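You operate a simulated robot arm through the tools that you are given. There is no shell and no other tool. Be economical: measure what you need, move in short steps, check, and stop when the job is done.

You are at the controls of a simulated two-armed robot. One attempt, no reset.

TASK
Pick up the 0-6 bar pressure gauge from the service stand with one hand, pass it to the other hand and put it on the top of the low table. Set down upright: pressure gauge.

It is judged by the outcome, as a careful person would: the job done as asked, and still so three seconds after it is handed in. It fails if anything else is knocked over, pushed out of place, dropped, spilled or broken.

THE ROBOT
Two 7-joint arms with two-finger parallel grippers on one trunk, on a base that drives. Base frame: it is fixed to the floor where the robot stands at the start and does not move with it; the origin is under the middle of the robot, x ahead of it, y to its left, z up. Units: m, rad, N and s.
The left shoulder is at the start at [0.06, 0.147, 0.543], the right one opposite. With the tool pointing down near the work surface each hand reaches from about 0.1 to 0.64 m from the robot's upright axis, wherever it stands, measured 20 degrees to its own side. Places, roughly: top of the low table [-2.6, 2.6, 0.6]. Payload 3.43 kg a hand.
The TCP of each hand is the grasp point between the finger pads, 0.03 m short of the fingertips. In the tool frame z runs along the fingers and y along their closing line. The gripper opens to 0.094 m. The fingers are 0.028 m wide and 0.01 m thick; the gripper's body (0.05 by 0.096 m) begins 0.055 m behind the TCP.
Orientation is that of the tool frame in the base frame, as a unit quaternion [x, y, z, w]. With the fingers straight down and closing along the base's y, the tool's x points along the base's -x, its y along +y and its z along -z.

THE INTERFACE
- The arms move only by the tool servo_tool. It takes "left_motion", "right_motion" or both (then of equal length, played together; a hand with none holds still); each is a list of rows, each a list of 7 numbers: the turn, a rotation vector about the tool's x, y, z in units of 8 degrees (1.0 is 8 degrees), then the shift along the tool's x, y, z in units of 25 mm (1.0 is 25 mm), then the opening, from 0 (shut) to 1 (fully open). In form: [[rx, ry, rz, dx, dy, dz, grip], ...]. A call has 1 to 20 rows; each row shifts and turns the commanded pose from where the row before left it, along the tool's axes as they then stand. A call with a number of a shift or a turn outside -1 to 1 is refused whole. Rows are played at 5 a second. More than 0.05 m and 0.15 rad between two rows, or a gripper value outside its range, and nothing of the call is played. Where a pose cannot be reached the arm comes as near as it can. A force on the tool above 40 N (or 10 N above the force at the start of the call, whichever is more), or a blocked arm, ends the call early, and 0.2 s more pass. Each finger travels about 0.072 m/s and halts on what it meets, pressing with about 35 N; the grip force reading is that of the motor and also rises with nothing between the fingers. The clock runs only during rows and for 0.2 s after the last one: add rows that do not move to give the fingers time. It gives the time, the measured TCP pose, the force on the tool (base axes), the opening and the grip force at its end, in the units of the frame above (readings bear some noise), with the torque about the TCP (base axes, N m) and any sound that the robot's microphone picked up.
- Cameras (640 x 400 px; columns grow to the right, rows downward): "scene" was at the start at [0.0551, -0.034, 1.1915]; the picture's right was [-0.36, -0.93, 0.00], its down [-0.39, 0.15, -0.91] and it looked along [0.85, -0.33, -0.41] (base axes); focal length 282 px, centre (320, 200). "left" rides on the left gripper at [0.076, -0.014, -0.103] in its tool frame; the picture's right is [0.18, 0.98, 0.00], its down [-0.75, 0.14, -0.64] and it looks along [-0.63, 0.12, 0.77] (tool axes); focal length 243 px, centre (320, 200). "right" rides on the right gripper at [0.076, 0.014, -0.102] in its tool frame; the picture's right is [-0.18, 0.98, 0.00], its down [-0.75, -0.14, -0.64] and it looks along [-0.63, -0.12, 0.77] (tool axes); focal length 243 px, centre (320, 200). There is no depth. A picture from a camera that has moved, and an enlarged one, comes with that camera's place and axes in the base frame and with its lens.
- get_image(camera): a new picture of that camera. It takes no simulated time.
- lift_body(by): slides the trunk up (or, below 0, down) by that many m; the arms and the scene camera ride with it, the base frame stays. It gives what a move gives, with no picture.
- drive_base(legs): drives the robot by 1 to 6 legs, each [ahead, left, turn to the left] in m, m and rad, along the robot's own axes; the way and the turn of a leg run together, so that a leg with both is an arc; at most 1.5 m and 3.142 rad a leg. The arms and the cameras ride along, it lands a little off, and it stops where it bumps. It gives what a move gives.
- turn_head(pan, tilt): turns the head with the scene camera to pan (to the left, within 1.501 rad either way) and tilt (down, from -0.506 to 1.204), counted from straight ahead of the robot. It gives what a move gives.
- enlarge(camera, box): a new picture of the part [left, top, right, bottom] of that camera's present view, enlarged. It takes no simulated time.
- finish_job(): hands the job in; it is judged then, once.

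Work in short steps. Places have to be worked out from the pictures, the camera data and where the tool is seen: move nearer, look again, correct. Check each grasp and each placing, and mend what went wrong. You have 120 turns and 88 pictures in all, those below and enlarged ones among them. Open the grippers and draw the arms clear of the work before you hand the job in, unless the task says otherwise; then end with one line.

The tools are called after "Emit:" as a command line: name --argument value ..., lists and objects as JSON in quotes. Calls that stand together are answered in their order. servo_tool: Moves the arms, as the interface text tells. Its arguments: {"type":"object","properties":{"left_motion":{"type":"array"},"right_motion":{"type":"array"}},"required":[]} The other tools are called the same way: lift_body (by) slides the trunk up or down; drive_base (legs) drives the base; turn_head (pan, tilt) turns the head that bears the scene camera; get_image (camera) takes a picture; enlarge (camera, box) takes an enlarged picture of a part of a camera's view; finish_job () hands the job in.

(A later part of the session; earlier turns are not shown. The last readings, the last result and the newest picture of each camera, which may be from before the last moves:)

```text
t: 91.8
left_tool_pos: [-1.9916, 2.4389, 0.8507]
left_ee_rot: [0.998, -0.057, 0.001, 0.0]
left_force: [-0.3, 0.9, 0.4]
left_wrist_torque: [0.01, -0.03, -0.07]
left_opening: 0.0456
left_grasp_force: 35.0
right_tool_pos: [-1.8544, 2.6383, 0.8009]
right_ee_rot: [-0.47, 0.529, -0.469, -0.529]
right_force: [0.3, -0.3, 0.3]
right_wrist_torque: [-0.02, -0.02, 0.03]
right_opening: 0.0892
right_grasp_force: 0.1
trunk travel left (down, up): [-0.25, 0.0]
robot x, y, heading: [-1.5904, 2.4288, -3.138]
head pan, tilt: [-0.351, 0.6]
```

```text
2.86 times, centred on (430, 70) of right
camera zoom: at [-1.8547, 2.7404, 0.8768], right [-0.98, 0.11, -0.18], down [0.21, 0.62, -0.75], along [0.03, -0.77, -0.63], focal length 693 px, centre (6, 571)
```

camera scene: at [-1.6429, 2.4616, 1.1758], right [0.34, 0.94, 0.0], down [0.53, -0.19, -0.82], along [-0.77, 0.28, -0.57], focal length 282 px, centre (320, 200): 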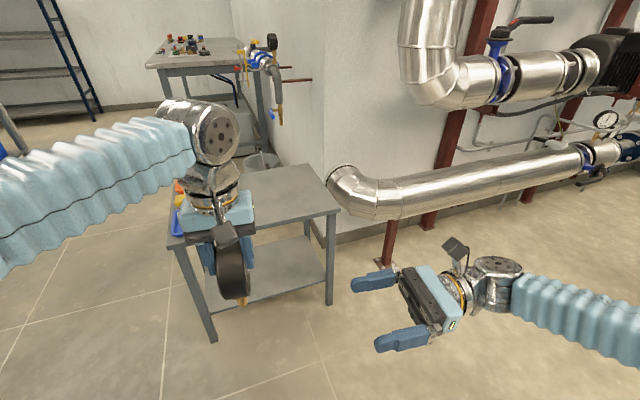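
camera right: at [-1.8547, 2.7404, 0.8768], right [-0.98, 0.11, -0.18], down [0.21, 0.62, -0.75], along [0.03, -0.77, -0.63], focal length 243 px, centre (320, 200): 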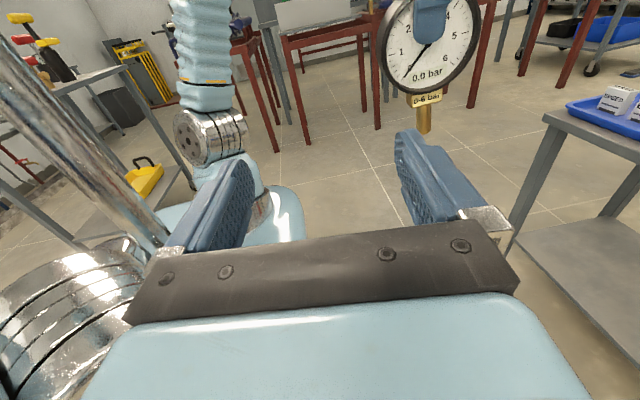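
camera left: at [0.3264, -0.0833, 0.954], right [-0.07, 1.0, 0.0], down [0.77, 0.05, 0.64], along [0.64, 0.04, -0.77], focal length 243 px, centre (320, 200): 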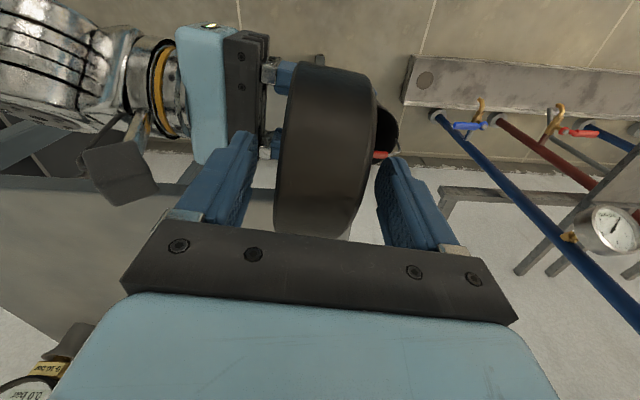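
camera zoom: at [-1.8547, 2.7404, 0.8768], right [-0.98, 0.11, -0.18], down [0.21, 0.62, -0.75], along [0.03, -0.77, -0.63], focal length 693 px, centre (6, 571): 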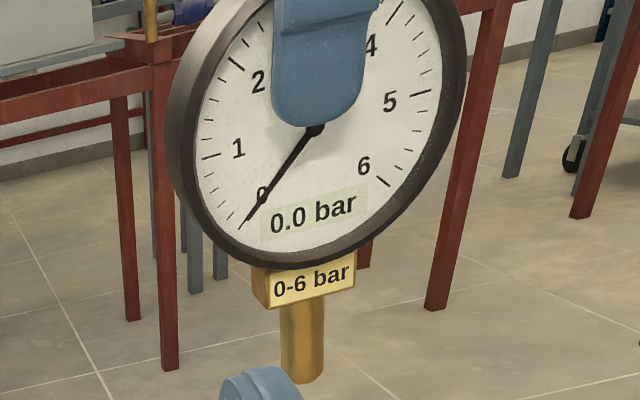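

The shank leans about 4–5° (bottom forward of vertical). I rotate the left hand +4.5° about its closing line and re-measure.

Emit:
servo_tool --left_motion '[[0, 0.28, 0, 0, 0, 0, 0], [0, 0.28, 0, 0, 0, 0, 0], [0, 0, 0, 0, 0, 0, 0]]'

Emit:
enlarge --camera "right" --box '[395, 75, 455, 140]'

```text
t: 92.6
left_tool_pos: [-1.9908, 2.4374, 0.8509]
left_ee_rot: [0.998, -0.056, 0.04, 0.003]
left_force: [0.6, -0.3, 0.6]
left_wrist_torque: [-0.02, -0.04, -0.03]
left_opening: 0.045
left_grasp_force: 35.1
right_tool_pos: [-1.8539, 2.6373, 0.8013]
right_ee_rot: [-0.471, 0.528, -0.47, -0.528]
right_force: [-0.7, -0.3, 0.7]
right_wrist_torque: [0.0, -0.02, -0.02]
right_opening: 0.0892
right_grasp_force: 0.1
trunk travel left (down, up): [-0.25, 0.0]
robot x, y, heading: [-1.5884, 2.4297, -3.136]
head pan, tilt: [-0.351, 0.6]
```

```text
6.15 times, centred on (425, 108) of right
camera zoom: at [-1.855, 2.7404, 0.8767], right [-0.98, 0.12, -0.18], down [0.21, 0.62, -0.75], along [0.03, -0.77, -0.63], focal length 1493 px, centre (-326, 769)
```

zoom: 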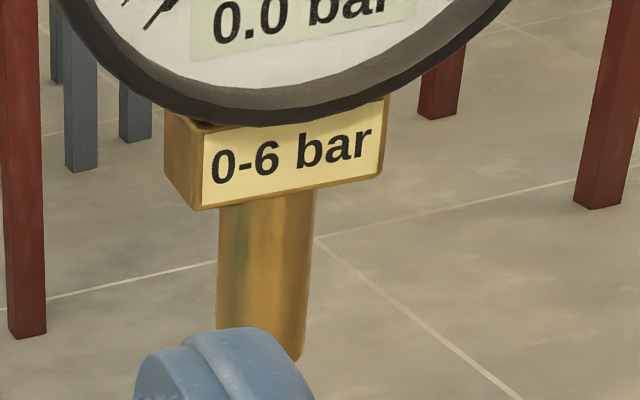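

Now within ~0.5° of vertical; I add the small remainder and drive the last 0.41 m ahead with 0.12 m to the right.

Emit:
servo_tool --left_motion '[[0, 0.06, 0, 0, 0, 0, 0], [0, 0, 0, 0, 0, 0, 0]]'

Emit:
drive_base --legs '[[0.2, -0.12, 0], [0.2, 0, 0]]'

Emit:
turn_head --pan 0.0 --tilt 0.85

Emit:
get_image --camera "scene"

Emit:
get_image --camera "right"

```text
t: 93.2
left_tool_pos: [-1.9919, 2.4382, 0.8523]
left_ee_rot: [0.997, -0.056, 0.045, 0.003]
left_force: [0.4, 1.2, -0.4]
left_wrist_torque: [0.0, 0.01, 0.03]
left_opening: 0.0452
left_grasp_force: 34.7
right_tool_pos: [-1.8539, 2.6375, 0.8007]
right_ee_rot: [-0.47, 0.528, -0.47, -0.528]
right_force: [-0.2, 0.8, -0.2]
right_wrist_torque: [0.02, 0.0, 0.0]
right_opening: 0.0893
right_grasp_force: 0.1
trunk travel left (down, up): [-0.25, 0.0]
robot x, y, heading: [-1.5861, 2.4324, -3.142]
head pan, tilt: [-0.351, 0.6]
```

```text
t: 96.2
left_tool_pos: [-2.3924, 2.555, 0.8514]
left_ee_rot: [0.997, -0.056, 0.045, 0.003]
left_force: [-0.9, 0.0, 0.2]
left_wrist_torque: [0.0, -0.03, -0.01]
left_opening: 0.0454
left_grasp_force: 35.2
right_tool_pos: [-2.2547, 2.7535, 0.8003]
right_ee_rot: [-0.47, 0.529, -0.469, -0.528]
right_force: [0.4, 0.2, -0.2]
right_wrist_torque: [0.01, 0.01, -0.01]
right_opening: 0.0893
right_grasp_force: 0.0
trunk travel left (down, up): [-0.25, 0.0]
robot x, y, heading: [-1.9898, 2.5485, -3.142]
head pan, tilt: [-0.351, 0.6]
```

```text
t: 97.0
left_tool_pos: [-2.3924, 2.5558, 0.8506]
left_ee_rot: [0.997, -0.056, 0.045, 0.003]
left_force: [-0.1, -0.1, 0.1]
left_wrist_torque: [0.01, -0.01, 0.05]
left_opening: 0.0454
left_grasp_force: 35.1
right_tool_pos: [-2.2546, 2.754, 0.8007]
right_ee_rot: [-0.47, 0.528, -0.47, -0.528]
right_force: [0.0, -0.6, -0.4]
right_wrist_torque: [0.02, 0.01, 0.02]
right_opening: 0.0895
right_grasp_force: 0.1
trunk travel left (down, up): [-0.25, 0.0]
robot x, y, heading: [-1.9908, 2.5494, -3.145]
head pan, tilt: [0.0, 0.85]
```

```text
25 pictures are left
camera scene: at [-2.0395, 2.5487, 1.1549], right [0.0, 1.0, 0.0], down [0.75, 0.0, -0.66], along [-0.66, 0.0, -0.75], focal length 282 px, centre (320, 200)
```

scene: 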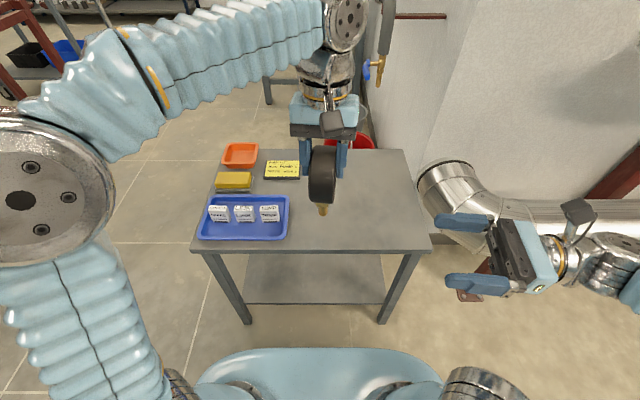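

```text
24 pictures are left
camera right: at [-2.2568, 2.8575, 0.8767], right [-0.98, 0.11, -0.18], down [0.21, 0.62, -0.75], along [0.03, -0.77, -0.63], focal length 243 px, centre (320, 200)
```

right: 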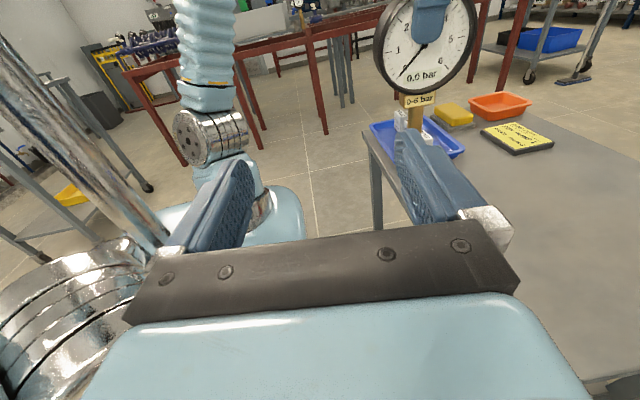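

The right half of the table is free (tray and pad end at y≈2.49). I move the left hand over [-2.53, 2.62] and down 50 mm.

Emit:
servo_tool --left_motion '[[0, 0, 0, -0.74, -0.245, 0.184, 0], [0, 0, 0, -0.74, -0.245, 0.184, 0], [0, 0, 0, -0.74, -0.245, 0.184, 0], [0, 0, 0, -0.74, -0.245, 0.184, 0], [0, 0, 0, -0.74, -0.245, 0.184, 0], [0, 0, 0, -0.74, -0.245, 0.184, 0], [0, 0, 0, -0.74, -0.245, 0.184, 0], [0, 0, 0, -0.74, -0.245, 0.184, 0], [0, 0, 0, 0, 0, 0, 0]]'

Emit:
get_image --camera "scene"

Emit:
get_image --camera "right"

```text
t: 99.0
left_tool_pos: [-2.5308, 2.6203, 0.8006]
left_ee_rot: [0.997, -0.056, 0.045, 0.003]
left_force: [0.9, -0.3, 0.6]
left_wrist_torque: [-0.04, -0.05, -0.03]
left_opening: 0.0455
left_grasp_force: 35.5
right_tool_pos: [-2.255, 2.753, 0.8013]
right_ee_rot: [-0.472, 0.528, -0.47, -0.527]
right_force: [0.3, 0.1, 0.3]
right_wrist_torque: [-0.01, -0.01, 0.0]
right_opening: 0.0893
right_grasp_force: 0.0
trunk travel left (down, up): [-0.25, 0.0]
robot x, y, heading: [-1.9918, 2.5491, -3.136]
head pan, tilt: [0.0, 0.85]
```

```text
23 pictures are left
camera scene: at [-2.0397, 2.5488, 1.1549], right [0.0, 1.0, 0.0], down [0.75, 0.0, -0.66], along [-0.66, 0.0, -0.75], focal length 282 px, centre (320, 200)
```

scene: 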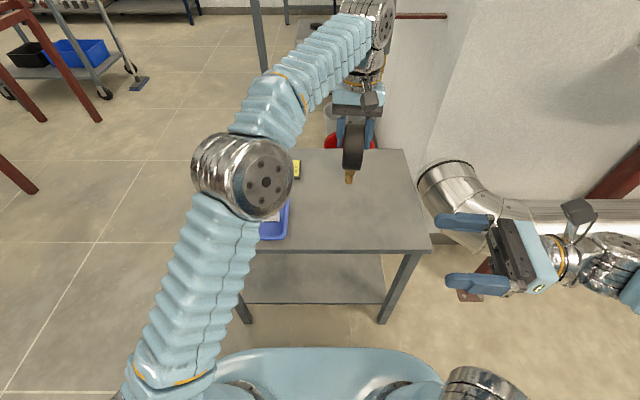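

```text
22 pictures are left
camera right: at [-2.2569, 2.8576, 0.8766], right [-0.98, 0.11, -0.18], down [0.21, 0.62, -0.75], along [0.03, -0.77, -0.63], focal length 243 px, centre (320, 200)
```

right: 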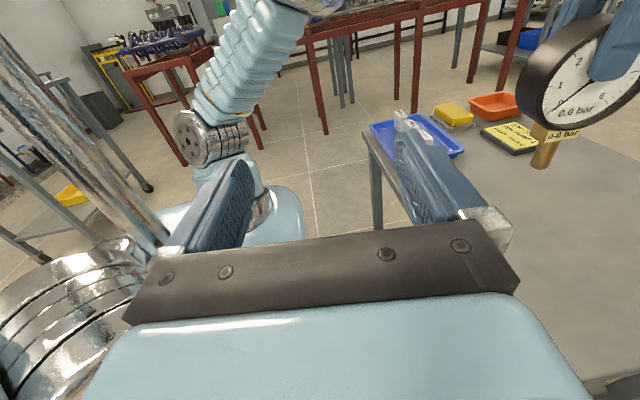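

Good position. Lower 45 mm, then zoom for the remaining gap.

Emit:
servo_tool --left_motion '[[0, 0, 0, -0.04, 0, 0.45, 0], [0, 0, 0, -0.04, 0, 0.45, 0], [0, 0, 0, -0.04, 0, 0.45, 0], [0, 0, 0, -0.04, 0, 0.45, 0], [0, 0, 0, 0, 0, 0, 0]]'

Emit:
enlarge --camera "right" --box '[500, 60, 640, 220]'

Emit:
enlarge --camera "scene" --box '[310, 110, 400, 210]'

```text
t: 100.2
left_tool_pos: [-2.5314, 2.6194, 0.7586]
left_ee_rot: [0.997, -0.056, 0.045, 0.003]
left_force: [-0.2, -0.7, 0.1]
left_wrist_torque: [0.0, -0.04, -0.04]
left_opening: 0.0452
left_grasp_force: 34.6
right_tool_pos: [-2.2555, 2.7545, 0.8003]
right_ee_rot: [-0.471, 0.528, -0.47, -0.528]
right_force: [0.5, -0.1, 1.0]
right_wrist_torque: [0.0, -0.03, -0.01]
right_opening: 0.0892
right_grasp_force: 0.1
trunk travel left (down, up): [-0.25, 0.0]
robot x, y, heading: [-1.9872, 2.5496, -3.136]
head pan, tilt: [0.0, 0.85]
```

```text
2.50 times, centred on (570, 140) of right
camera zoom: at [-2.2569, 2.8576, 0.8766], right [-0.98, 0.11, -0.18], down [0.21, 0.62, -0.75], along [0.03, -0.77, -0.63], focal length 606 px, centre (-305, 350)
```

zoom: 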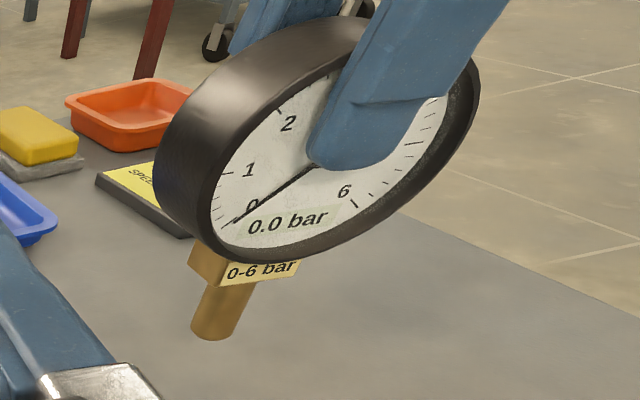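

```text
4.00 times, centred on (355, 160) of scene
camera zoom: at [-2.0396, 2.5487, 1.1549], right [0.0, 1.0, 0.0], down [0.75, 0.0, -0.66], along [-0.66, 0.0, -0.75], focal length 1129 px, centre (180, 360)
```

zoom: 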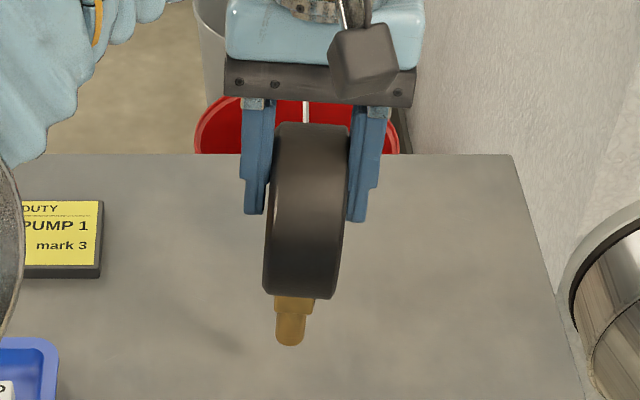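

I check the tilt along the dial axis with a tighter zoom.

Emit:
enlarge --camera "scene" --box '[365, 175, 395, 205]'

Emit:
enlarge --camera "scene" --box '[368, 132, 408, 207]'

```text
13.33 times, centred on (380, 190) of scene
camera zoom: at [-2.0396, 2.5487, 1.1549], right [0.0, 1.0, 0.0], down [0.75, 0.0, -0.66], along [-0.66, 0.0, -0.75], focal length 3765 px, centre (-480, 333)
```

zoom: 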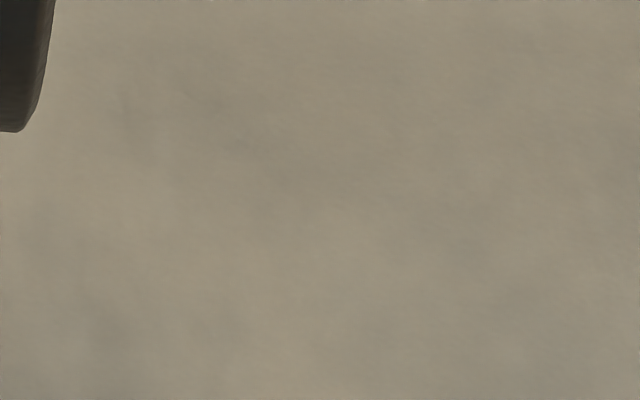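

```text
5.33 times, centred on (388, 170) of scene
camera zoom: at [-2.0396, 2.5487, 1.1549], right [0.0, 1.0, 0.0], down [0.75, 0.0, -0.66], along [-0.66, 0.0, -0.75], focal length 1506 px, centre (-43, 363)
```

zoom: 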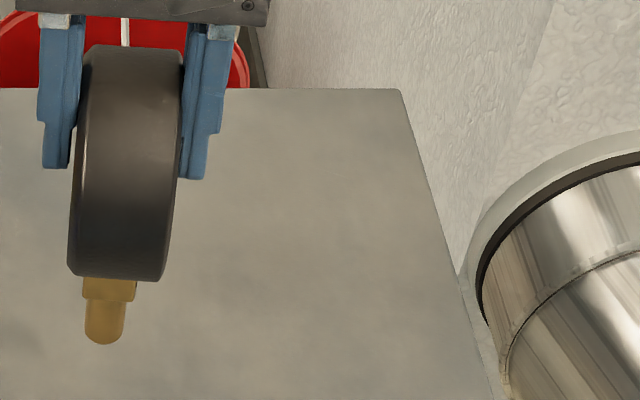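

My box was off to the side; zoom at the right spot.

Emit:
enlarge --camera "scene" --box '[332, 165, 368, 201]'

```text
11.11 times, centred on (350, 183) of scene
camera zoom: at [-2.0396, 2.5487, 1.1549], right [0.0, 1.0, 0.0], down [0.75, 0.0, -0.66], along [-0.66, 0.0, -0.75], focal length 3137 px, centre (-13, 389)
```

zoom: 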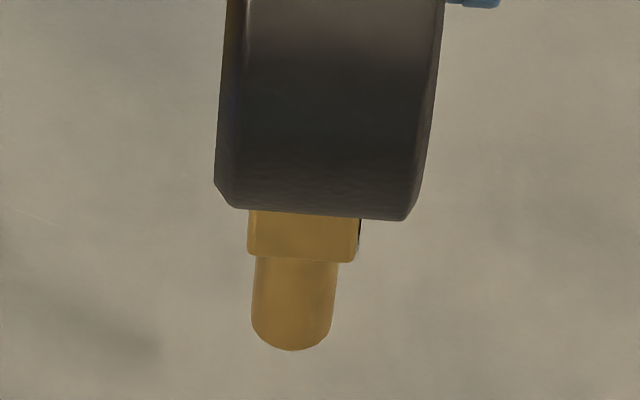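

Within 0.7° of vertical on that axis as well; gap ≈0.02 m. Trim that, lower 12 mm.

Emit:
servo_tool --left_motion '[[-0.08, 0, 0, 0, 0, 0.16, 0], [0, 0, 0, -0.02, 0, 0.16, 0], [0, 0, 0, -0.02, 0, 0.16, 0], [0, 0, 0, 0, 0, 0, 0]]'

Emit:
servo_tool --left_motion '[[0, 0, 0, -0.01, 0, 0.08, 0], [0, 0, 0, -0.01, 0, 0.08, 0], [0, 0, 0, 0, 0, 0, 0]]'

```text
t: 101.2
left_tool_pos: [-2.5311, 2.6194, 0.7445]
left_ee_rot: [0.997, -0.056, 0.044, 0.008]
left_force: [-0.3, -0.8, -0.5]
left_wrist_torque: [0.02, -0.02, 0.0]
left_opening: 0.0452
left_grasp_force: 34.5
right_tool_pos: [-2.2546, 2.7538, 0.7999]
right_ee_rot: [-0.471, 0.528, -0.47, -0.527]
right_force: [-0.9, -0.9, -0.1]
right_wrist_torque: [0.02, 0.0, 0.03]
right_opening: 0.0893
right_grasp_force: 0.0
trunk travel left (down, up): [-0.25, 0.0]
robot x, y, heading: [-1.9903, 2.5509, -3.14]
head pan, tilt: [0.0, 0.85]
```

```text
t: 102.0
left_tool_pos: [-2.5297, 2.6197, 0.7415]
left_ee_rot: [0.997, -0.056, 0.045, 0.008]
left_force: [0.4, -0.1, -0.2]
left_wrist_torque: [0.0, 0.0, 0.01]
left_opening: 0.0455
left_grasp_force: 35.1
right_tool_pos: [-2.2551, 2.7537, 0.8]
right_ee_rot: [-0.471, 0.528, -0.47, -0.527]
right_force: [-0.1, -0.7, -0.4]
right_wrist_torque: [0.0, -0.02, 0.01]
right_opening: 0.0893
right_grasp_force: 0.0
trunk travel left (down, up): [-0.25, 0.0]
robot x, y, heading: [-1.9891, 2.5494, -3.139]
head pan, tilt: [0.0, 0.85]
```

No contact yet; continue down in small steps.

Emit:
servo_tool --left_motion '[[0, 0, 0, -0.01, 0, 0.08, 0], [0, 0, 0, 0, 0, 0, 0]]'

Emit:
servo_tool --left_motion '[[0, 0, 0, -0.01, 0, 0.08, 0], [0, 0, 0, 0, 0, 0, 0]]'

Emit:
enlarge --camera "scene" --box '[332, 165, 368, 201]'

```text
t: 102.6
left_tool_pos: [-2.5307, 2.6197, 0.7392]
left_ee_rot: [0.997, -0.056, 0.043, 0.008]
left_force: [-1.2, 0.8, -0.2]
left_wrist_torque: [-0.03, 0.02, -0.01]
left_opening: 0.0454
left_grasp_force: 35.0
right_tool_pos: [-2.256, 2.7538, 0.7995]
right_ee_rot: [-0.471, 0.528, -0.47, -0.527]
right_force: [0.4, -0.3, -0.3]
right_wrist_torque: [-0.04, 0.02, 0.02]
right_opening: 0.0894
right_grasp_force: 0.1
trunk travel left (down, up): [-0.25, 0.0]
robot x, y, heading: [-1.9895, 2.5503, -3.134]
head pan, tilt: [0.0, 0.85]
```

```text
t: 103.2
left_tool_pos: [-2.53, 2.6191, 0.7368]
left_ee_rot: [0.997, -0.057, 0.044, 0.007]
left_force: [0.8, 0.0, -0.2]
left_wrist_torque: [0.03, -0.04, 0.02]
left_opening: 0.0453
left_grasp_force: 35.2
right_tool_pos: [-2.257, 2.7545, 0.8015]
right_ee_rot: [-0.471, 0.528, -0.47, -0.528]
right_force: [-0.4, -0.2, 0.0]
right_wrist_torque: [0.01, -0.05, -0.04]
right_opening: 0.0893
right_grasp_force: 0.1
trunk travel left (down, up): [-0.25, 0.0]
robot x, y, heading: [-1.9897, 2.5532, -3.137]
head pan, tilt: [0.0, 0.85]
```

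```text
11.11 times, centred on (350, 183) of scene
camera zoom: at [-2.0396, 2.5487, 1.1549], right [0.0, 1.0, 0.0], down [0.75, 0.0, -0.66], along [-0.66, 0.0, -0.75], focal length 3137 px, centre (-13, 389)
```

zoom: 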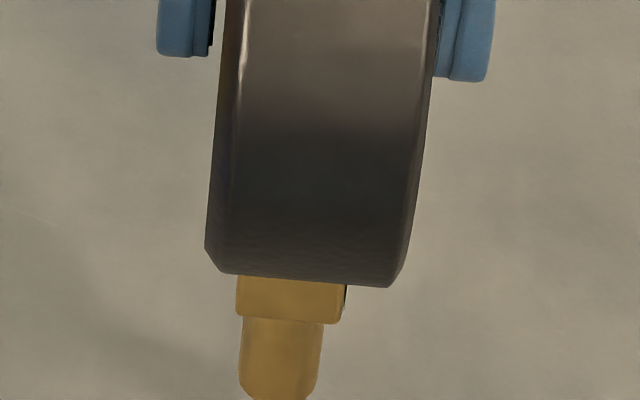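

Still no contact; go on in 2 mm steps.

Emit:
servo_tool --left_motion '[[0, 0, 0, -0.01, 0, 0.08, 0], [0, 0, 0, -0.01, 0, 0.08, 0], [0, 0, 0, 0, 0, 0, 0]]'

Emit:
enlarge --camera "right" --box '[520, 130, 600, 230]'

```text
t: 104.0
left_tool_pos: [-2.5312, 2.6192, 0.7324]
left_ee_rot: [0.997, -0.056, 0.045, 0.008]
left_force: [0.2, 0.0, -0.1]
left_wrist_torque: [-0.02, -0.02, 0.02]
left_opening: 0.0452
left_grasp_force: 35.7
right_tool_pos: [-2.2554, 2.754, 0.8014]
right_ee_rot: [-0.47, 0.528, -0.47, -0.528]
right_force: [-1.0, 0.4, 0.6]
right_wrist_torque: [0.01, 0.02, 0.04]
right_opening: 0.0893
right_grasp_force: 0.1
trunk travel left (down, up): [-0.25, 0.0]
robot x, y, heading: [-1.9879, 2.5482, -3.138]
head pan, tilt: [0.0, 0.85]
```

```text
4.00 times, centred on (560, 180) of right
camera zoom: at [-2.2568, 2.8576, 0.8766], right [-0.98, 0.11, -0.18], down [0.21, 0.62, -0.75], along [0.03, -0.77, -0.63], focal length 970 px, centre (-640, 280)
```

zoom: 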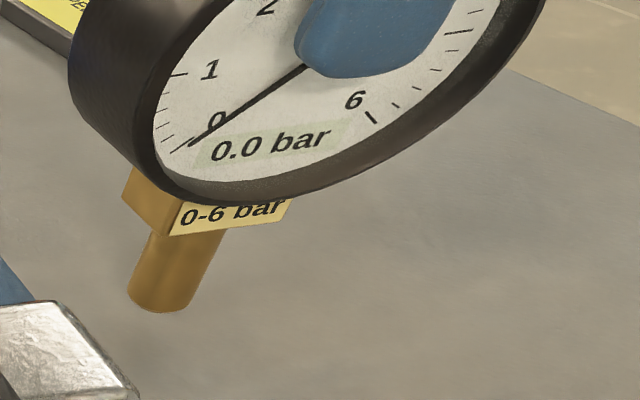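

Very close now; continue 2 mm at a time watching the force.

Emit:
servo_tool --left_motion '[[0, 0, 0, -0.01, 0, 0.08, 0], [0, 0, 0, 0, 0, 0, 0]]'

Emit:
servo_tool --left_motion '[[0, 0, 0, -0.01, 0, 0.08, 0], [0, 0, 0, 0, 0, 0, 0]]'

```text
t: 104.6
left_tool_pos: [-2.5309, 2.6196, 0.7304]
left_ee_rot: [0.997, -0.056, 0.045, 0.007]
left_force: [0.6, 0.1, -0.4]
left_wrist_torque: [-0.01, 0.01, -0.02]
left_opening: 0.0451
left_grasp_force: 35.2
right_tool_pos: [-2.2549, 2.7533, 0.8006]
right_ee_rot: [-0.471, 0.529, -0.469, -0.528]
right_force: [-0.9, -0.2, 0.0]
right_wrist_torque: [0.05, 0.0, 0.0]
right_opening: 0.0895
right_grasp_force: 0.1
trunk travel left (down, up): [-0.25, 0.0]
robot x, y, heading: [-1.9902, 2.5492, -3.138]
head pan, tilt: [0.0, 0.85]
```

```text
t: 105.2
left_tool_pos: [-2.5301, 2.6196, 0.7307]
left_ee_rot: [0.997, -0.056, 0.045, 0.008]
left_force: [0.3, -0.3, 0.6]
left_wrist_torque: [-0.02, -0.01, 0.04]
left_opening: 0.0454
left_grasp_force: 35.3
right_tool_pos: [-2.2556, 2.7549, 0.8002]
right_ee_rot: [-0.471, 0.528, -0.47, -0.528]
right_force: [-0.3, -0.7, 0.5]
right_wrist_torque: [-0.01, -0.03, 0.01]
right_opening: 0.0893
right_grasp_force: 0.1
trunk travel left (down, up): [-0.25, 0.0]
robot x, y, heading: [-1.9894, 2.5535, -3.14]
head pan, tilt: [0.0, 0.85]
```

Perhaps the first touch (z did not fall). One more 2 mm step to confirm.

Emit:
servo_tool --left_motion '[[0, 0, 0, -0.01, 0, 0.08, 0], [0, 0, 0, 0, 0, 0, 0]]'

```text
t: 105.8
left_tool_pos: [-2.5313, 2.6189, 0.7272]
left_ee_rot: [0.997, -0.056, 0.045, 0.008]
left_force: [0.1, 0.7, -0.1]
left_wrist_torque: [-0.03, -0.02, -0.01]
left_opening: 0.0451
left_grasp_force: 34.8
right_tool_pos: [-2.2559, 2.7538, 0.8004]
right_ee_rot: [-0.471, 0.529, -0.469, -0.528]
right_force: [0.3, 0.8, -0.5]
right_wrist_torque: [-0.04, -0.01, -0.03]
right_opening: 0.0893
right_grasp_force: 0.0
trunk travel left (down, up): [-0.25, 0.0]
robot x, y, heading: [-1.9878, 2.5465, -3.137]
head pan, tilt: [0.0, 0.85]
```

Not touching yet. I triangulate the shank bottom from both cameras.

Emit:
enlarge --camera "scene" --box '[325, 180, 365, 220]'

Emit:
enlarge --camera "right" --box '[530, 175, 580, 225]'

```text
10.00 times, centred on (345, 200) of scene
camera zoom: at [-2.0396, 2.5487, 1.1549], right [0.0, 1.0, 0.0], down [0.75, 0.0, -0.66], along [-0.66, 0.0, -0.75], focal length 2824 px, centre (70, 200)
```

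zoom: 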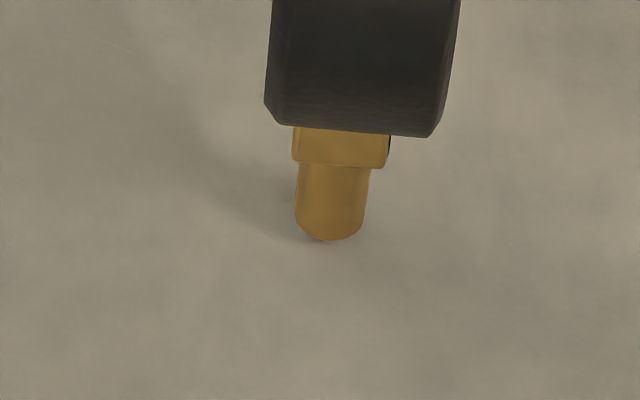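

```text
8.00 times, centred on (555, 200) of right
camera zoom: at [-2.2568, 2.8576, 0.8766], right [-0.98, 0.11, -0.18], down [0.21, 0.62, -0.75], along [0.03, -0.77, -0.63], focal length 1941 px, centre (-1560, 200)
```

zoom: 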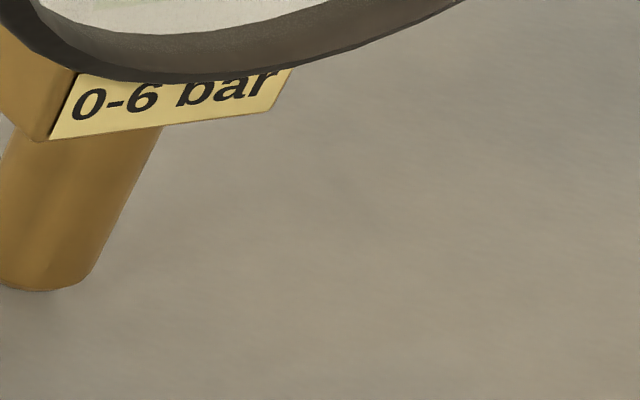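

The contact shadow shows only a millimetre or two left. Step down 1.5 mm at a time.

Emit:
servo_tool --left_motion '[[0, 0, 0, 0, 0, 0.06, 0], [0, 0, 0, 0, 0, 0, 0]]'

Emit:
servo_tool --left_motion '[[0, 0, 0, 0, 0, 0.06, 0], [0, 0, 0, 0, 0, 0, 0]]'

```text
t: 106.4
left_tool_pos: [-2.5301, 2.6195, 0.7252]
left_ee_rot: [0.997, -0.056, 0.045, 0.007]
left_force: [-0.1, 0.6, 0.1]
left_wrist_torque: [0.02, 0.01, 0.0]
left_opening: 0.0452
left_grasp_force: 35.1
right_tool_pos: [-2.2559, 2.754, 0.8016]
right_ee_rot: [-0.471, 0.528, -0.47, -0.528]
right_force: [-0.4, -0.3, 0.1]
right_wrist_torque: [-0.05, 0.03, 0.0]
right_opening: 0.0891
right_grasp_force: 0.2
trunk travel left (down, up): [-0.25, 0.0]
robot x, y, heading: [-1.9893, 2.5495, -3.139]
head pan, tilt: [0.0, 0.85]
```

```text
t: 107.0
left_tool_pos: [-2.5319, 2.6193, 0.7239]
left_ee_rot: [0.997, -0.056, 0.044, 0.008]
left_force: [0.2, -0.4, -0.1]
left_wrist_torque: [-0.03, -0.01, -0.02]
left_opening: 0.0451
left_grasp_force: 34.6
right_tool_pos: [-2.2554, 2.7544, 0.801]
right_ee_rot: [-0.471, 0.527, -0.471, -0.527]
right_force: [0.0, 0.2, 0.5]
right_wrist_torque: [-0.02, 0.0, 0.01]
right_opening: 0.0892
right_grasp_force: 0.1
trunk travel left (down, up): [-0.25, 0.0]
robot x, y, heading: [-1.9893, 2.548, -3.139]
head pan, tilt: [0.0, 0.85]
```

Still free; two more 1.5 mm steps.

Emit:
servo_tool --left_motion '[[0, 0, 0, 0, 0, 0.06, 0], [0, 0, 0, 0, 0, 0, 0]]'

Emit:
enlarge --camera "scene" --box '[335, 195, 355, 215]'

```text
t: 107.6
left_tool_pos: [-2.53, 2.6201, 0.7217]
left_ee_rot: [0.997, -0.056, 0.043, 0.008]
left_force: [-0.1, -0.4, -0.8]
left_wrist_torque: [-0.09, -0.02, 0.01]
left_opening: 0.0454
left_grasp_force: 34.7
right_tool_pos: [-2.2552, 2.754, 0.8]
right_ee_rot: [-0.471, 0.528, -0.47, -0.528]
right_force: [0.2, 0.2, 0.2]
right_wrist_torque: [0.01, 0.0, 0.02]
right_opening: 0.0895
right_grasp_force: 0.1
trunk travel left (down, up): [-0.25, 0.0]
robot x, y, heading: [-1.9876, 2.5466, -3.14]
head pan, tilt: [0.0, 0.85]
```

```text
16.00 times, centred on (345, 205) of scene
camera zoom: at [-2.0393, 2.5487, 1.1549], right [0.0, 1.0, 0.0], down [0.75, 0.0, -0.66], along [-0.66, 0.0, -0.75], focal length 4518 px, centre (-80, 120)
```

zoom: 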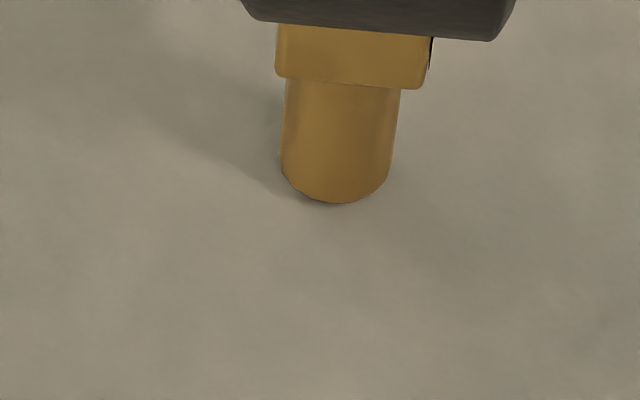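

The shadow now meets the shank. One more 1 mm step to confirm contact.

Emit:
servo_tool --left_motion '[[0, 0, 0, 0, 0, 0.05, 0], [0, 0, 0, 0, 0, 0, 0]]'

Emit:
servo_tool --left_motion '[[0, 0, 0, 0, 0, 0.04, 0], [0, 0, 0, 0, 0, 0, 0]]'

```text
t: 108.2
left_tool_pos: [-2.5303, 2.6197, 0.7231]
left_ee_rot: [0.998, -0.056, 0.042, 0.006]
left_force: [-4.3, -1.6, 18.7]
left_wrist_torque: [-0.12, 0.53, 0.02]
left_opening: 0.0453
left_grasp_force: 34.8
right_tool_pos: [-2.2542, 2.754, 0.8008]
right_ee_rot: [0.47, -0.529, 0.469, 0.529]
right_force: [0.6, -1.0, -0.2]
right_wrist_torque: [0.01, 0.01, -0.02]
right_opening: 0.0892
right_grasp_force: 0.0
trunk travel left (down, up): [-0.25, 0.0]
robot x, y, heading: [-1.988, 2.5482, -3.136]
head pan, tilt: [0.0, 0.85]
```

```text
t: 108.8
left_tool_pos: [-2.5284, 2.6188, 0.7211]
left_ee_rot: [0.997, -0.056, 0.043, 0.007]
left_force: [-0.5, -1.0, 27.4]
left_wrist_torque: [-0.02, 0.19, 0.03]
left_opening: 0.0453
left_grasp_force: 34.9
right_tool_pos: [-2.2539, 2.7533, 0.8018]
right_ee_rot: [0.472, -0.528, 0.469, 0.528]
right_force: [-0.1, 0.4, 0.2]
right_wrist_torque: [0.01, -0.03, -0.01]
right_opening: 0.0895
right_grasp_force: 0.1
trunk travel left (down, up): [-0.25, 0.0]
robot x, y, heading: [-1.9891, 2.5502, -3.134]
head pan, tilt: [0.0, 0.85]
```

Firm contact (27 N); the torque fell, so the foot squared itself on the table. Relieve about 1 mm and check.

Emit:
servo_tool --left_motion '[[0, 0, 0, 0, 0, -0.04, 0], [0, 0, 0, 0, 0, 0, 0], [0, 0, 0, 0, 0, 0, 0]]'

Emit:
enlarge --camera "scene" --box '[325, 180, 365, 220]'

Emit:
enlarge --camera "right" --box '[490, 110, 600, 230]'

```text
t: 109.6
left_tool_pos: [-2.5286, 2.6196, 0.7212]
left_ee_rot: [0.997, -0.056, 0.045, 0.008]
left_force: [3.6, -0.2, 17.8]
left_wrist_torque: [0.05, -0.55, -0.04]
left_opening: 0.0451
left_grasp_force: 35.0
right_tool_pos: [-2.2539, 2.7549, 0.8002]
right_ee_rot: [0.472, -0.527, 0.47, 0.528]
right_force: [-0.2, 0.3, -0.2]
right_wrist_torque: [-0.02, 0.03, 0.02]
right_opening: 0.0892
right_grasp_force: 0.0
trunk travel left (down, up): [-0.25, 0.0]
robot x, y, heading: [-1.9903, 2.5498, -3.145]
head pan, tilt: [0.0, 0.85]
```

```text
10.00 times, centred on (345, 200) of scene
camera zoom: at [-2.0379, 2.5486, 1.1549], right [0.0, 1.0, 0.0], down [0.75, 0.0, -0.66], along [-0.66, 0.0, -0.75], focal length 2824 px, centre (70, 200)
```

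zoom: 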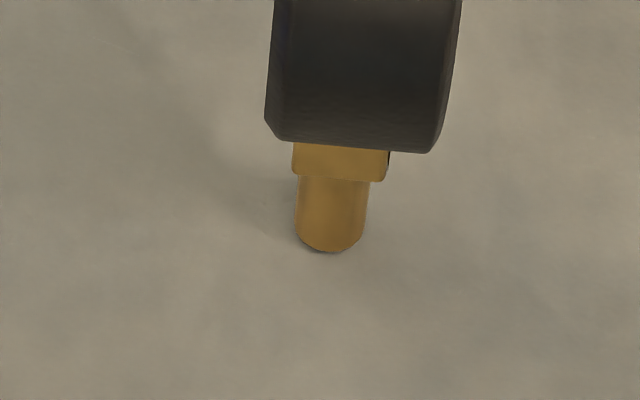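

```text
3.33 times, centred on (545, 170) of right
camera zoom: at [-2.2556, 2.8575, 0.8771], right [-0.98, 0.11, -0.18], down [0.21, 0.62, -0.75], along [0.03, -0.77, -0.63], focal length 809 px, centre (-430, 300)
```

zoom: 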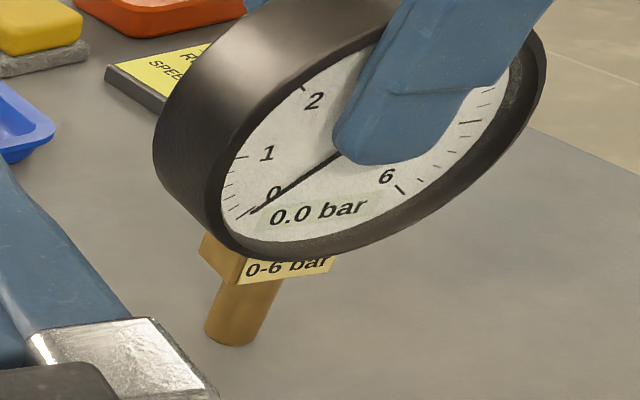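

The right view hints at a lean about the drum axis; zoom tighter to measure it.

Emit:
enlarge --camera "right" --box '[540, 180, 600, 220]'

```text
10.00 times, centred on (570, 200) of right
camera zoom: at [-2.2556, 2.8575, 0.8771], right [-0.98, 0.11, -0.18], down [0.21, 0.62, -0.75], along [0.03, -0.77, -0.63], focal length 2426 px, centre (-2180, 200)
```

zoom: 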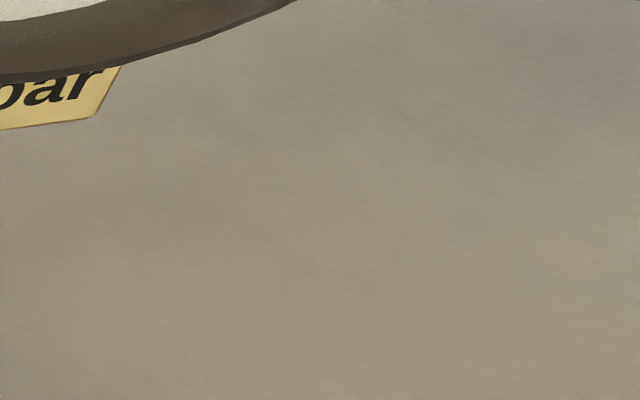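

Emit:
enlarge --camera "right" --box '[497, 176, 553, 216]'

```text
10.00 times, centred on (525, 196) of right
camera zoom: at [-2.2556, 2.8575, 0.8771], right [-0.98, 0.11, -0.18], down [0.21, 0.62, -0.75], along [0.03, -0.77, -0.63], focal length 2426 px, centre (-1730, 240)
```

zoom: 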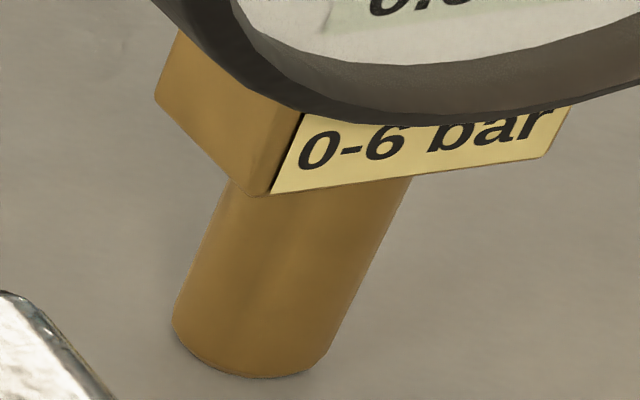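

The shank is within 0.7° of vertical and flush. Relieve the remaining load slightly before releasing.

Emit:
servo_tool --left_motion '[[0, 0, 0, 0, 0, -0.04, 0], [0, 0, 0, 0, 0, 0, 0], [0, 0, 0, 0, 0, 0, 0]]'

```text
t: 110.4
left_tool_pos: [-2.5284, 2.6193, 0.7212]
left_ee_rot: [0.997, -0.057, 0.044, 0.008]
left_force: [5.2, 1.0, 8.0]
left_wrist_torque: [0.17, -0.73, -0.02]
left_opening: 0.0454
left_grasp_force: 35.5
right_tool_pos: [-2.2549, 2.7543, 0.8007]
right_ee_rot: [0.472, -0.528, 0.469, 0.528]
right_force: [-1.0, 0.4, -0.2]
right_wrist_torque: [-0.02, 0.01, 0.03]
right_opening: 0.0893
right_grasp_force: 0.1
trunk travel left (down, up): [-0.25, 0.0]
robot x, y, heading: [-1.9879, 2.5527, -3.137]
head pan, tilt: [0.0, 0.85]
```

A 5 N lateral load remains at the foot; ease 0.7 mm toward +x.

Emit:
servo_tool --left_motion '[[0, 0, 0, 0.03, 0, 0, 0], [0, 0, 0, 0, 0, 0, 0], [0, 0, 0, 0, 0, 0, 0]]'

```text
t: 111.2
left_tool_pos: [-2.5296, 2.6189, 0.7218]
left_ee_rot: [0.997, -0.056, 0.044, 0.007]
left_force: [0.7, 1.8, 1.6]
left_wrist_torque: [0.18, -0.31, -0.01]
left_opening: 0.0455
left_grasp_force: 35.3
right_tool_pos: [-2.2554, 2.7552, 0.8007]
right_ee_rot: [-0.471, 0.528, -0.47, -0.528]
right_force: [-0.4, -0.4, -0.6]
right_wrist_torque: [0.0, 0.01, -0.01]
right_opening: 0.0895
right_grasp_force: 0.0
trunk travel left (down, up): [-0.25, 0.0]
robot x, y, heading: [-1.9887, 2.5479, -3.14]
head pan, tilt: [0.0, 0.85]
```

Nearly neutral. Open the fingers just a little (to ~0.05 m) so that a tilt would be caught, and check.

Emit:
servo_tool --left_motion '[[0, 0, 0, 0, 0, 0.015, 0], [0, 0, 0, 0, 0, 0, 0.53], [0, 0, 0, 0, 0, 0, 0.53], [0, 0, 0, 0, 0, 0, 0.53]]'

Emit:
enlarge --camera "scene" --box '[300, 120, 400, 210]'

Emit:
enlarge --camera "right" --box '[490, 110, 600, 230]'

```text
t: 112.2
left_tool_pos: [-2.529, 2.6197, 0.7228]
left_ee_rot: [0.998, -0.056, 0.043, 0.008]
left_force: [0.6, 0.8, -0.9]
left_wrist_torque: [-0.01, 0.04, -0.02]
left_opening: 0.0498
left_grasp_force: 0.1
right_tool_pos: [-2.256, 2.7537, 0.8008]
right_ee_rot: [-0.471, 0.529, -0.469, -0.528]
right_force: [-0.2, -0.7, -0.6]
right_wrist_torque: [-0.02, 0.03, 0.0]
right_opening: 0.0893
right_grasp_force: 0.0
trunk travel left (down, up): [-0.25, 0.0]
robot x, y, heading: [-1.9897, 2.5492, -3.14]
head pan, tilt: [0.0, 0.85]
```

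```text
4.44 times, centred on (350, 165) of scene
camera zoom: at [-2.0393, 2.5487, 1.1549], right [0.0, 1.0, 0.0], down [0.75, 0.0, -0.66], along [-0.66, 0.0, -0.75], focal length 1255 px, centre (187, 356)
```

zoom: 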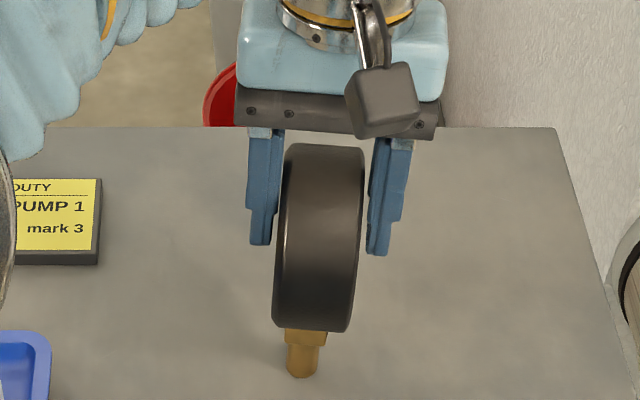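

```text
3.33 times, centred on (545, 170) of right
camera zoom: at [-2.2566, 2.8575, 0.8767], right [-0.98, 0.11, -0.18], down [0.21, 0.62, -0.75], along [0.03, -0.77, -0.63], focal length 809 px, centre (-430, 300)
```

zoom: 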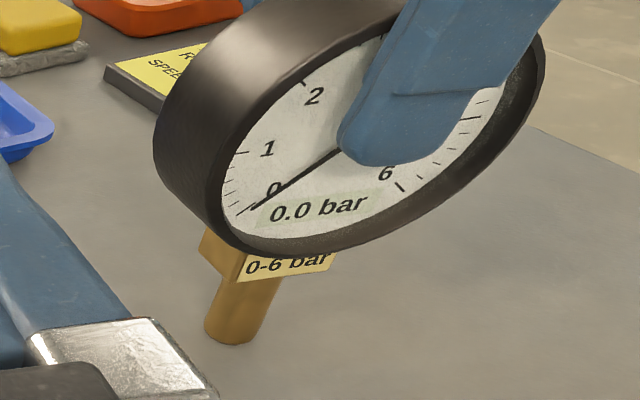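

It stands on its own: gap on both sides and no load. Open wider and raise straight up.

Emit:
servo_tool --left_motion '[[0, 0, 0, 0, 0, 0, 0.6], [0, 0, 0, 0, 0, 0, 0.75], [0, 0, 0, 0, 0, 0, 0.75], [0, 0, 0, 0.02, 0, -0.2, 0.75], [0, 0, 0, 0.04, 0, -0.5, 0.75], [0, 0, 0, 0.06, 0, -0.7, 0.75], [0, 0, 0, 0.06, 0, -0.7, 0.75], [0, 0, 0, 0.06, 0, -0.7, 0.75], [0, 0, 0, 0.06, 0, -0.7, 0.75], [0, 0, 0, 0.06, 0, -0.7, 0.75], [0, 0, 0, 0, 0, 0, 0.75]]'

Emit:
get_image --camera "scene"

```text
t: 114.6
left_tool_pos: [-2.5283, 2.6192, 0.8274]
left_ee_rot: [0.997, -0.056, 0.044, 0.008]
left_force: [0.4, -1.0, 0.5]
left_wrist_torque: [0.03, -0.02, -0.03]
left_opening: 0.0704
left_grasp_force: 0.0
right_tool_pos: [-2.2567, 2.754, 0.8013]
right_ee_rot: [-0.472, 0.528, -0.47, -0.527]
right_force: [-0.3, -0.9, -0.1]
right_wrist_torque: [0.02, -0.03, 0.0]
right_opening: 0.0893
right_grasp_force: 0.0
trunk travel left (down, up): [-0.25, 0.0]
robot x, y, heading: [-1.9907, 2.551, -3.135]
head pan, tilt: [0.0, 0.85]
```

```text
5 pictures are left
camera scene: at [-2.0393, 2.5487, 1.1549], right [0.0, 1.0, 0.0], down [0.75, 0.0, -0.66], along [-0.66, 0.0, -0.75], focal length 282 px, centre (320, 200)
```

scene: 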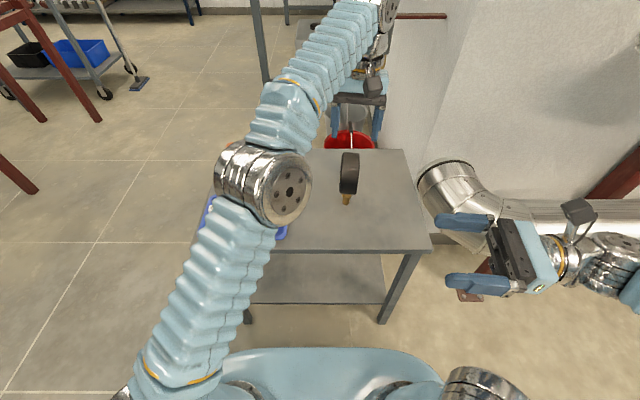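

The gauge stands on the table. Raise a bit more and back the robot away.

Emit:
servo_tool --left_motion '[[0, 0, 0, 0.07, 0, -0.8, 0.75], [0, 0, 0, 0.07, 0, -0.8, 0.75], [0, 0, 0, 0, 0, 0, 0.75]]'

Emit:
drive_base --legs '[[-0.3, 0, 0]]'

Emit:
get_image --camera "scene"

```text
t: 115.4
left_tool_pos: [-2.5208, 2.6167, 0.8415]
left_ee_rot: [0.997, -0.056, 0.043, 0.007]
left_force: [-0.1, 0.2, 0.3]
left_wrist_torque: [0.03, 0.02, 0.0]
left_opening: 0.0702
left_grasp_force: 0.1
left hand out of reach, approached as far as the arm can: row 1, 2
right_tool_pos: [-2.2561, 2.7545, 0.8015]
right_ee_rot: [-0.471, 0.529, -0.469, -0.528]
right_force: [0.4, -0.2, 0.7]
right_wrist_torque: [0.01, 0.02, 0.01]
right_opening: 0.0894
right_grasp_force: 0.1
trunk travel left (down, up): [-0.25, 0.0]
robot x, y, heading: [-1.9888, 2.5495, -3.139]
head pan, tilt: [0.0, 0.85]
```

```text
t: 117.5
left_tool_pos: [-2.219, 2.6135, 0.842]
left_ee_rot: [0.998, -0.053, 0.042, 0.007]
left_force: [-0.3, 0.7, -0.5]
left_wrist_torque: [-0.01, 0.01, -0.02]
left_opening: 0.0705
left_grasp_force: 0.0
right_tool_pos: [-1.9539, 2.7549, 0.8016]
right_ee_rot: [-0.472, 0.527, -0.471, -0.527]
right_force: [-0.3, 0.6, 0.7]
right_wrist_torque: [0.01, 0.0, 0.02]
right_opening: 0.0896
right_grasp_force: 0.0
trunk travel left (down, up): [-0.25, 0.0]
robot x, y, heading: [-1.6885, 2.5519, -3.128]
head pan, tilt: [0.0, 0.85]
```

```text
4 pictures are left
camera scene: at [-1.7363, 2.55, 1.1549], right [-0.01, 1.0, 0.0], down [0.75, 0.01, -0.66], along [-0.66, -0.01, -0.75], focal length 282 px, centre (320, 200)
```

scene: 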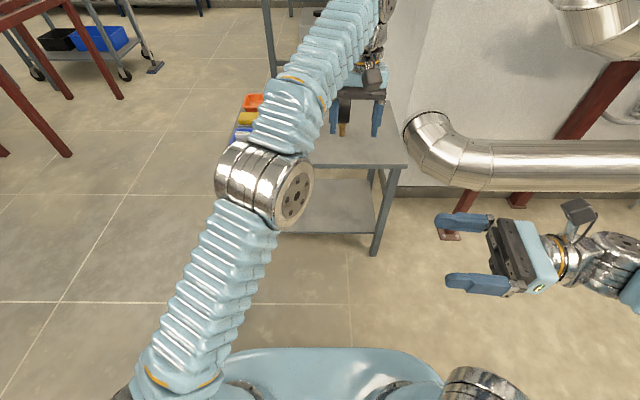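

The gauge stands upright on the table, hidden partly by the left hand; I move back a little more and take one last look.

Emit:
drive_base --legs '[[-0.25, 0, 0]]'

Emit:
turn_head --pan 0.0 --tilt 0.6

Emit:
enlarge --camera "left" --box '[160, 0, 480, 200]'

Emit:
enlarge --camera "right" --box '[480, 0, 640, 200]'

```text
t: 119.3
left_tool_pos: [-1.9653, 2.617, 0.8413]
left_ee_rot: [0.998, -0.053, 0.042, 0.007]
left_force: [0.0, -0.3, -0.4]
left_wrist_torque: [0.02, 0.01, -0.04]
left_opening: 0.0705
left_grasp_force: 0.1
right_tool_pos: [-1.6977, 2.756, 0.8004]
right_ee_rot: [-0.472, 0.527, -0.472, -0.527]
right_force: [0.0, 0.1, -0.1]
right_wrist_torque: [-0.02, -0.03, 0.01]
right_opening: 0.0895
right_grasp_force: 0.1
trunk travel left (down, up): [-0.25, 0.0]
robot x, y, heading: [-1.4334, 2.5539, -3.132]
head pan, tilt: [0.0, 0.85]
```

```text
t: 120.1
left_tool_pos: [-1.9661, 2.6175, 0.8425]
left_ee_rot: [0.998, -0.054, 0.043, 0.006]
left_force: [0.1, 0.0, -0.5]
left_wrist_torque: [0.01, 0.0, -0.01]
left_opening: 0.0704
left_grasp_force: 0.0
right_tool_pos: [-1.6989, 2.7564, 0.8007]
right_ee_rot: [-0.472, 0.527, -0.471, -0.527]
right_force: [-0.9, 0.0, 0.0]
right_wrist_torque: [-0.01, -0.04, -0.02]
right_opening: 0.0893
right_grasp_force: 0.1
trunk travel left (down, up): [-0.25, 0.0]
robot x, y, heading: [-1.4349, 2.5546, -3.134]
head pan, tilt: [0.0, 0.6]
```

```text
2.00 times, centred on (320, 100) of left
camera zoom: at [-1.8959, 2.6251, 0.9506], right [0.08, -1.0, 0.02], down [-0.82, -0.05, 0.58], along [-0.57, -0.06, -0.82], focal length 485 px, centre (320, 400)
```

zoom: 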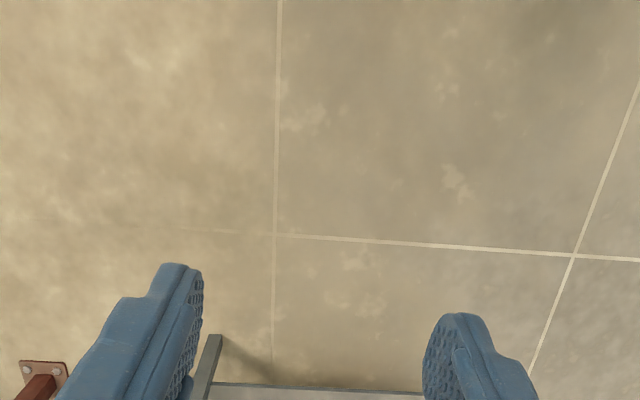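

```text
2.00 times, centred on (560, 100) of right
camera zoom: at [-1.7009, 2.8597, 0.8767], right [-0.98, 0.11, -0.18], down [0.21, 0.62, -0.75], along [0.03, -0.77, -0.63], focal length 485 px, centre (-160, 400)
```

zoom: 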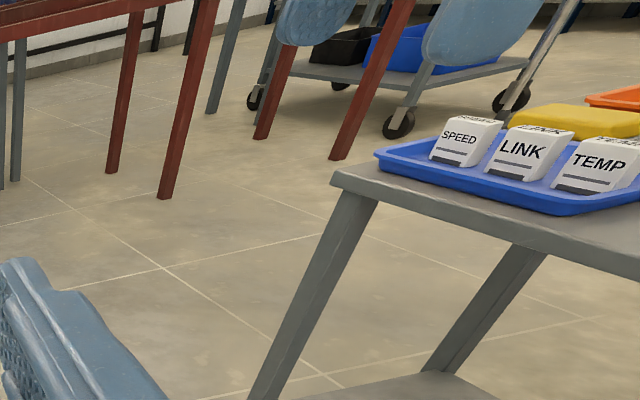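

One scene picture to confirm that the gauge is still upright.

Emit:
enlarge --camera "scene" --box '[220, 60, 440, 220]'

```text
2.50 times, centred on (330, 140) of scene
camera zoom: at [-1.4922, 2.5519, 1.1757], right [-0.01, 1.0, 0.0], down [0.57, 0.0, -0.82], along [-0.82, -0.01, -0.57], focal length 706 px, centre (295, 350)
```

zoom: 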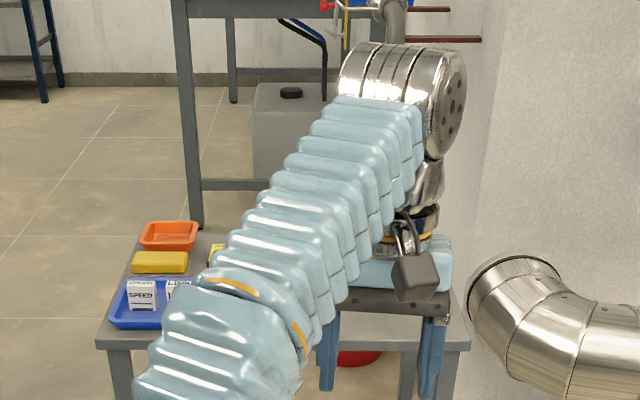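

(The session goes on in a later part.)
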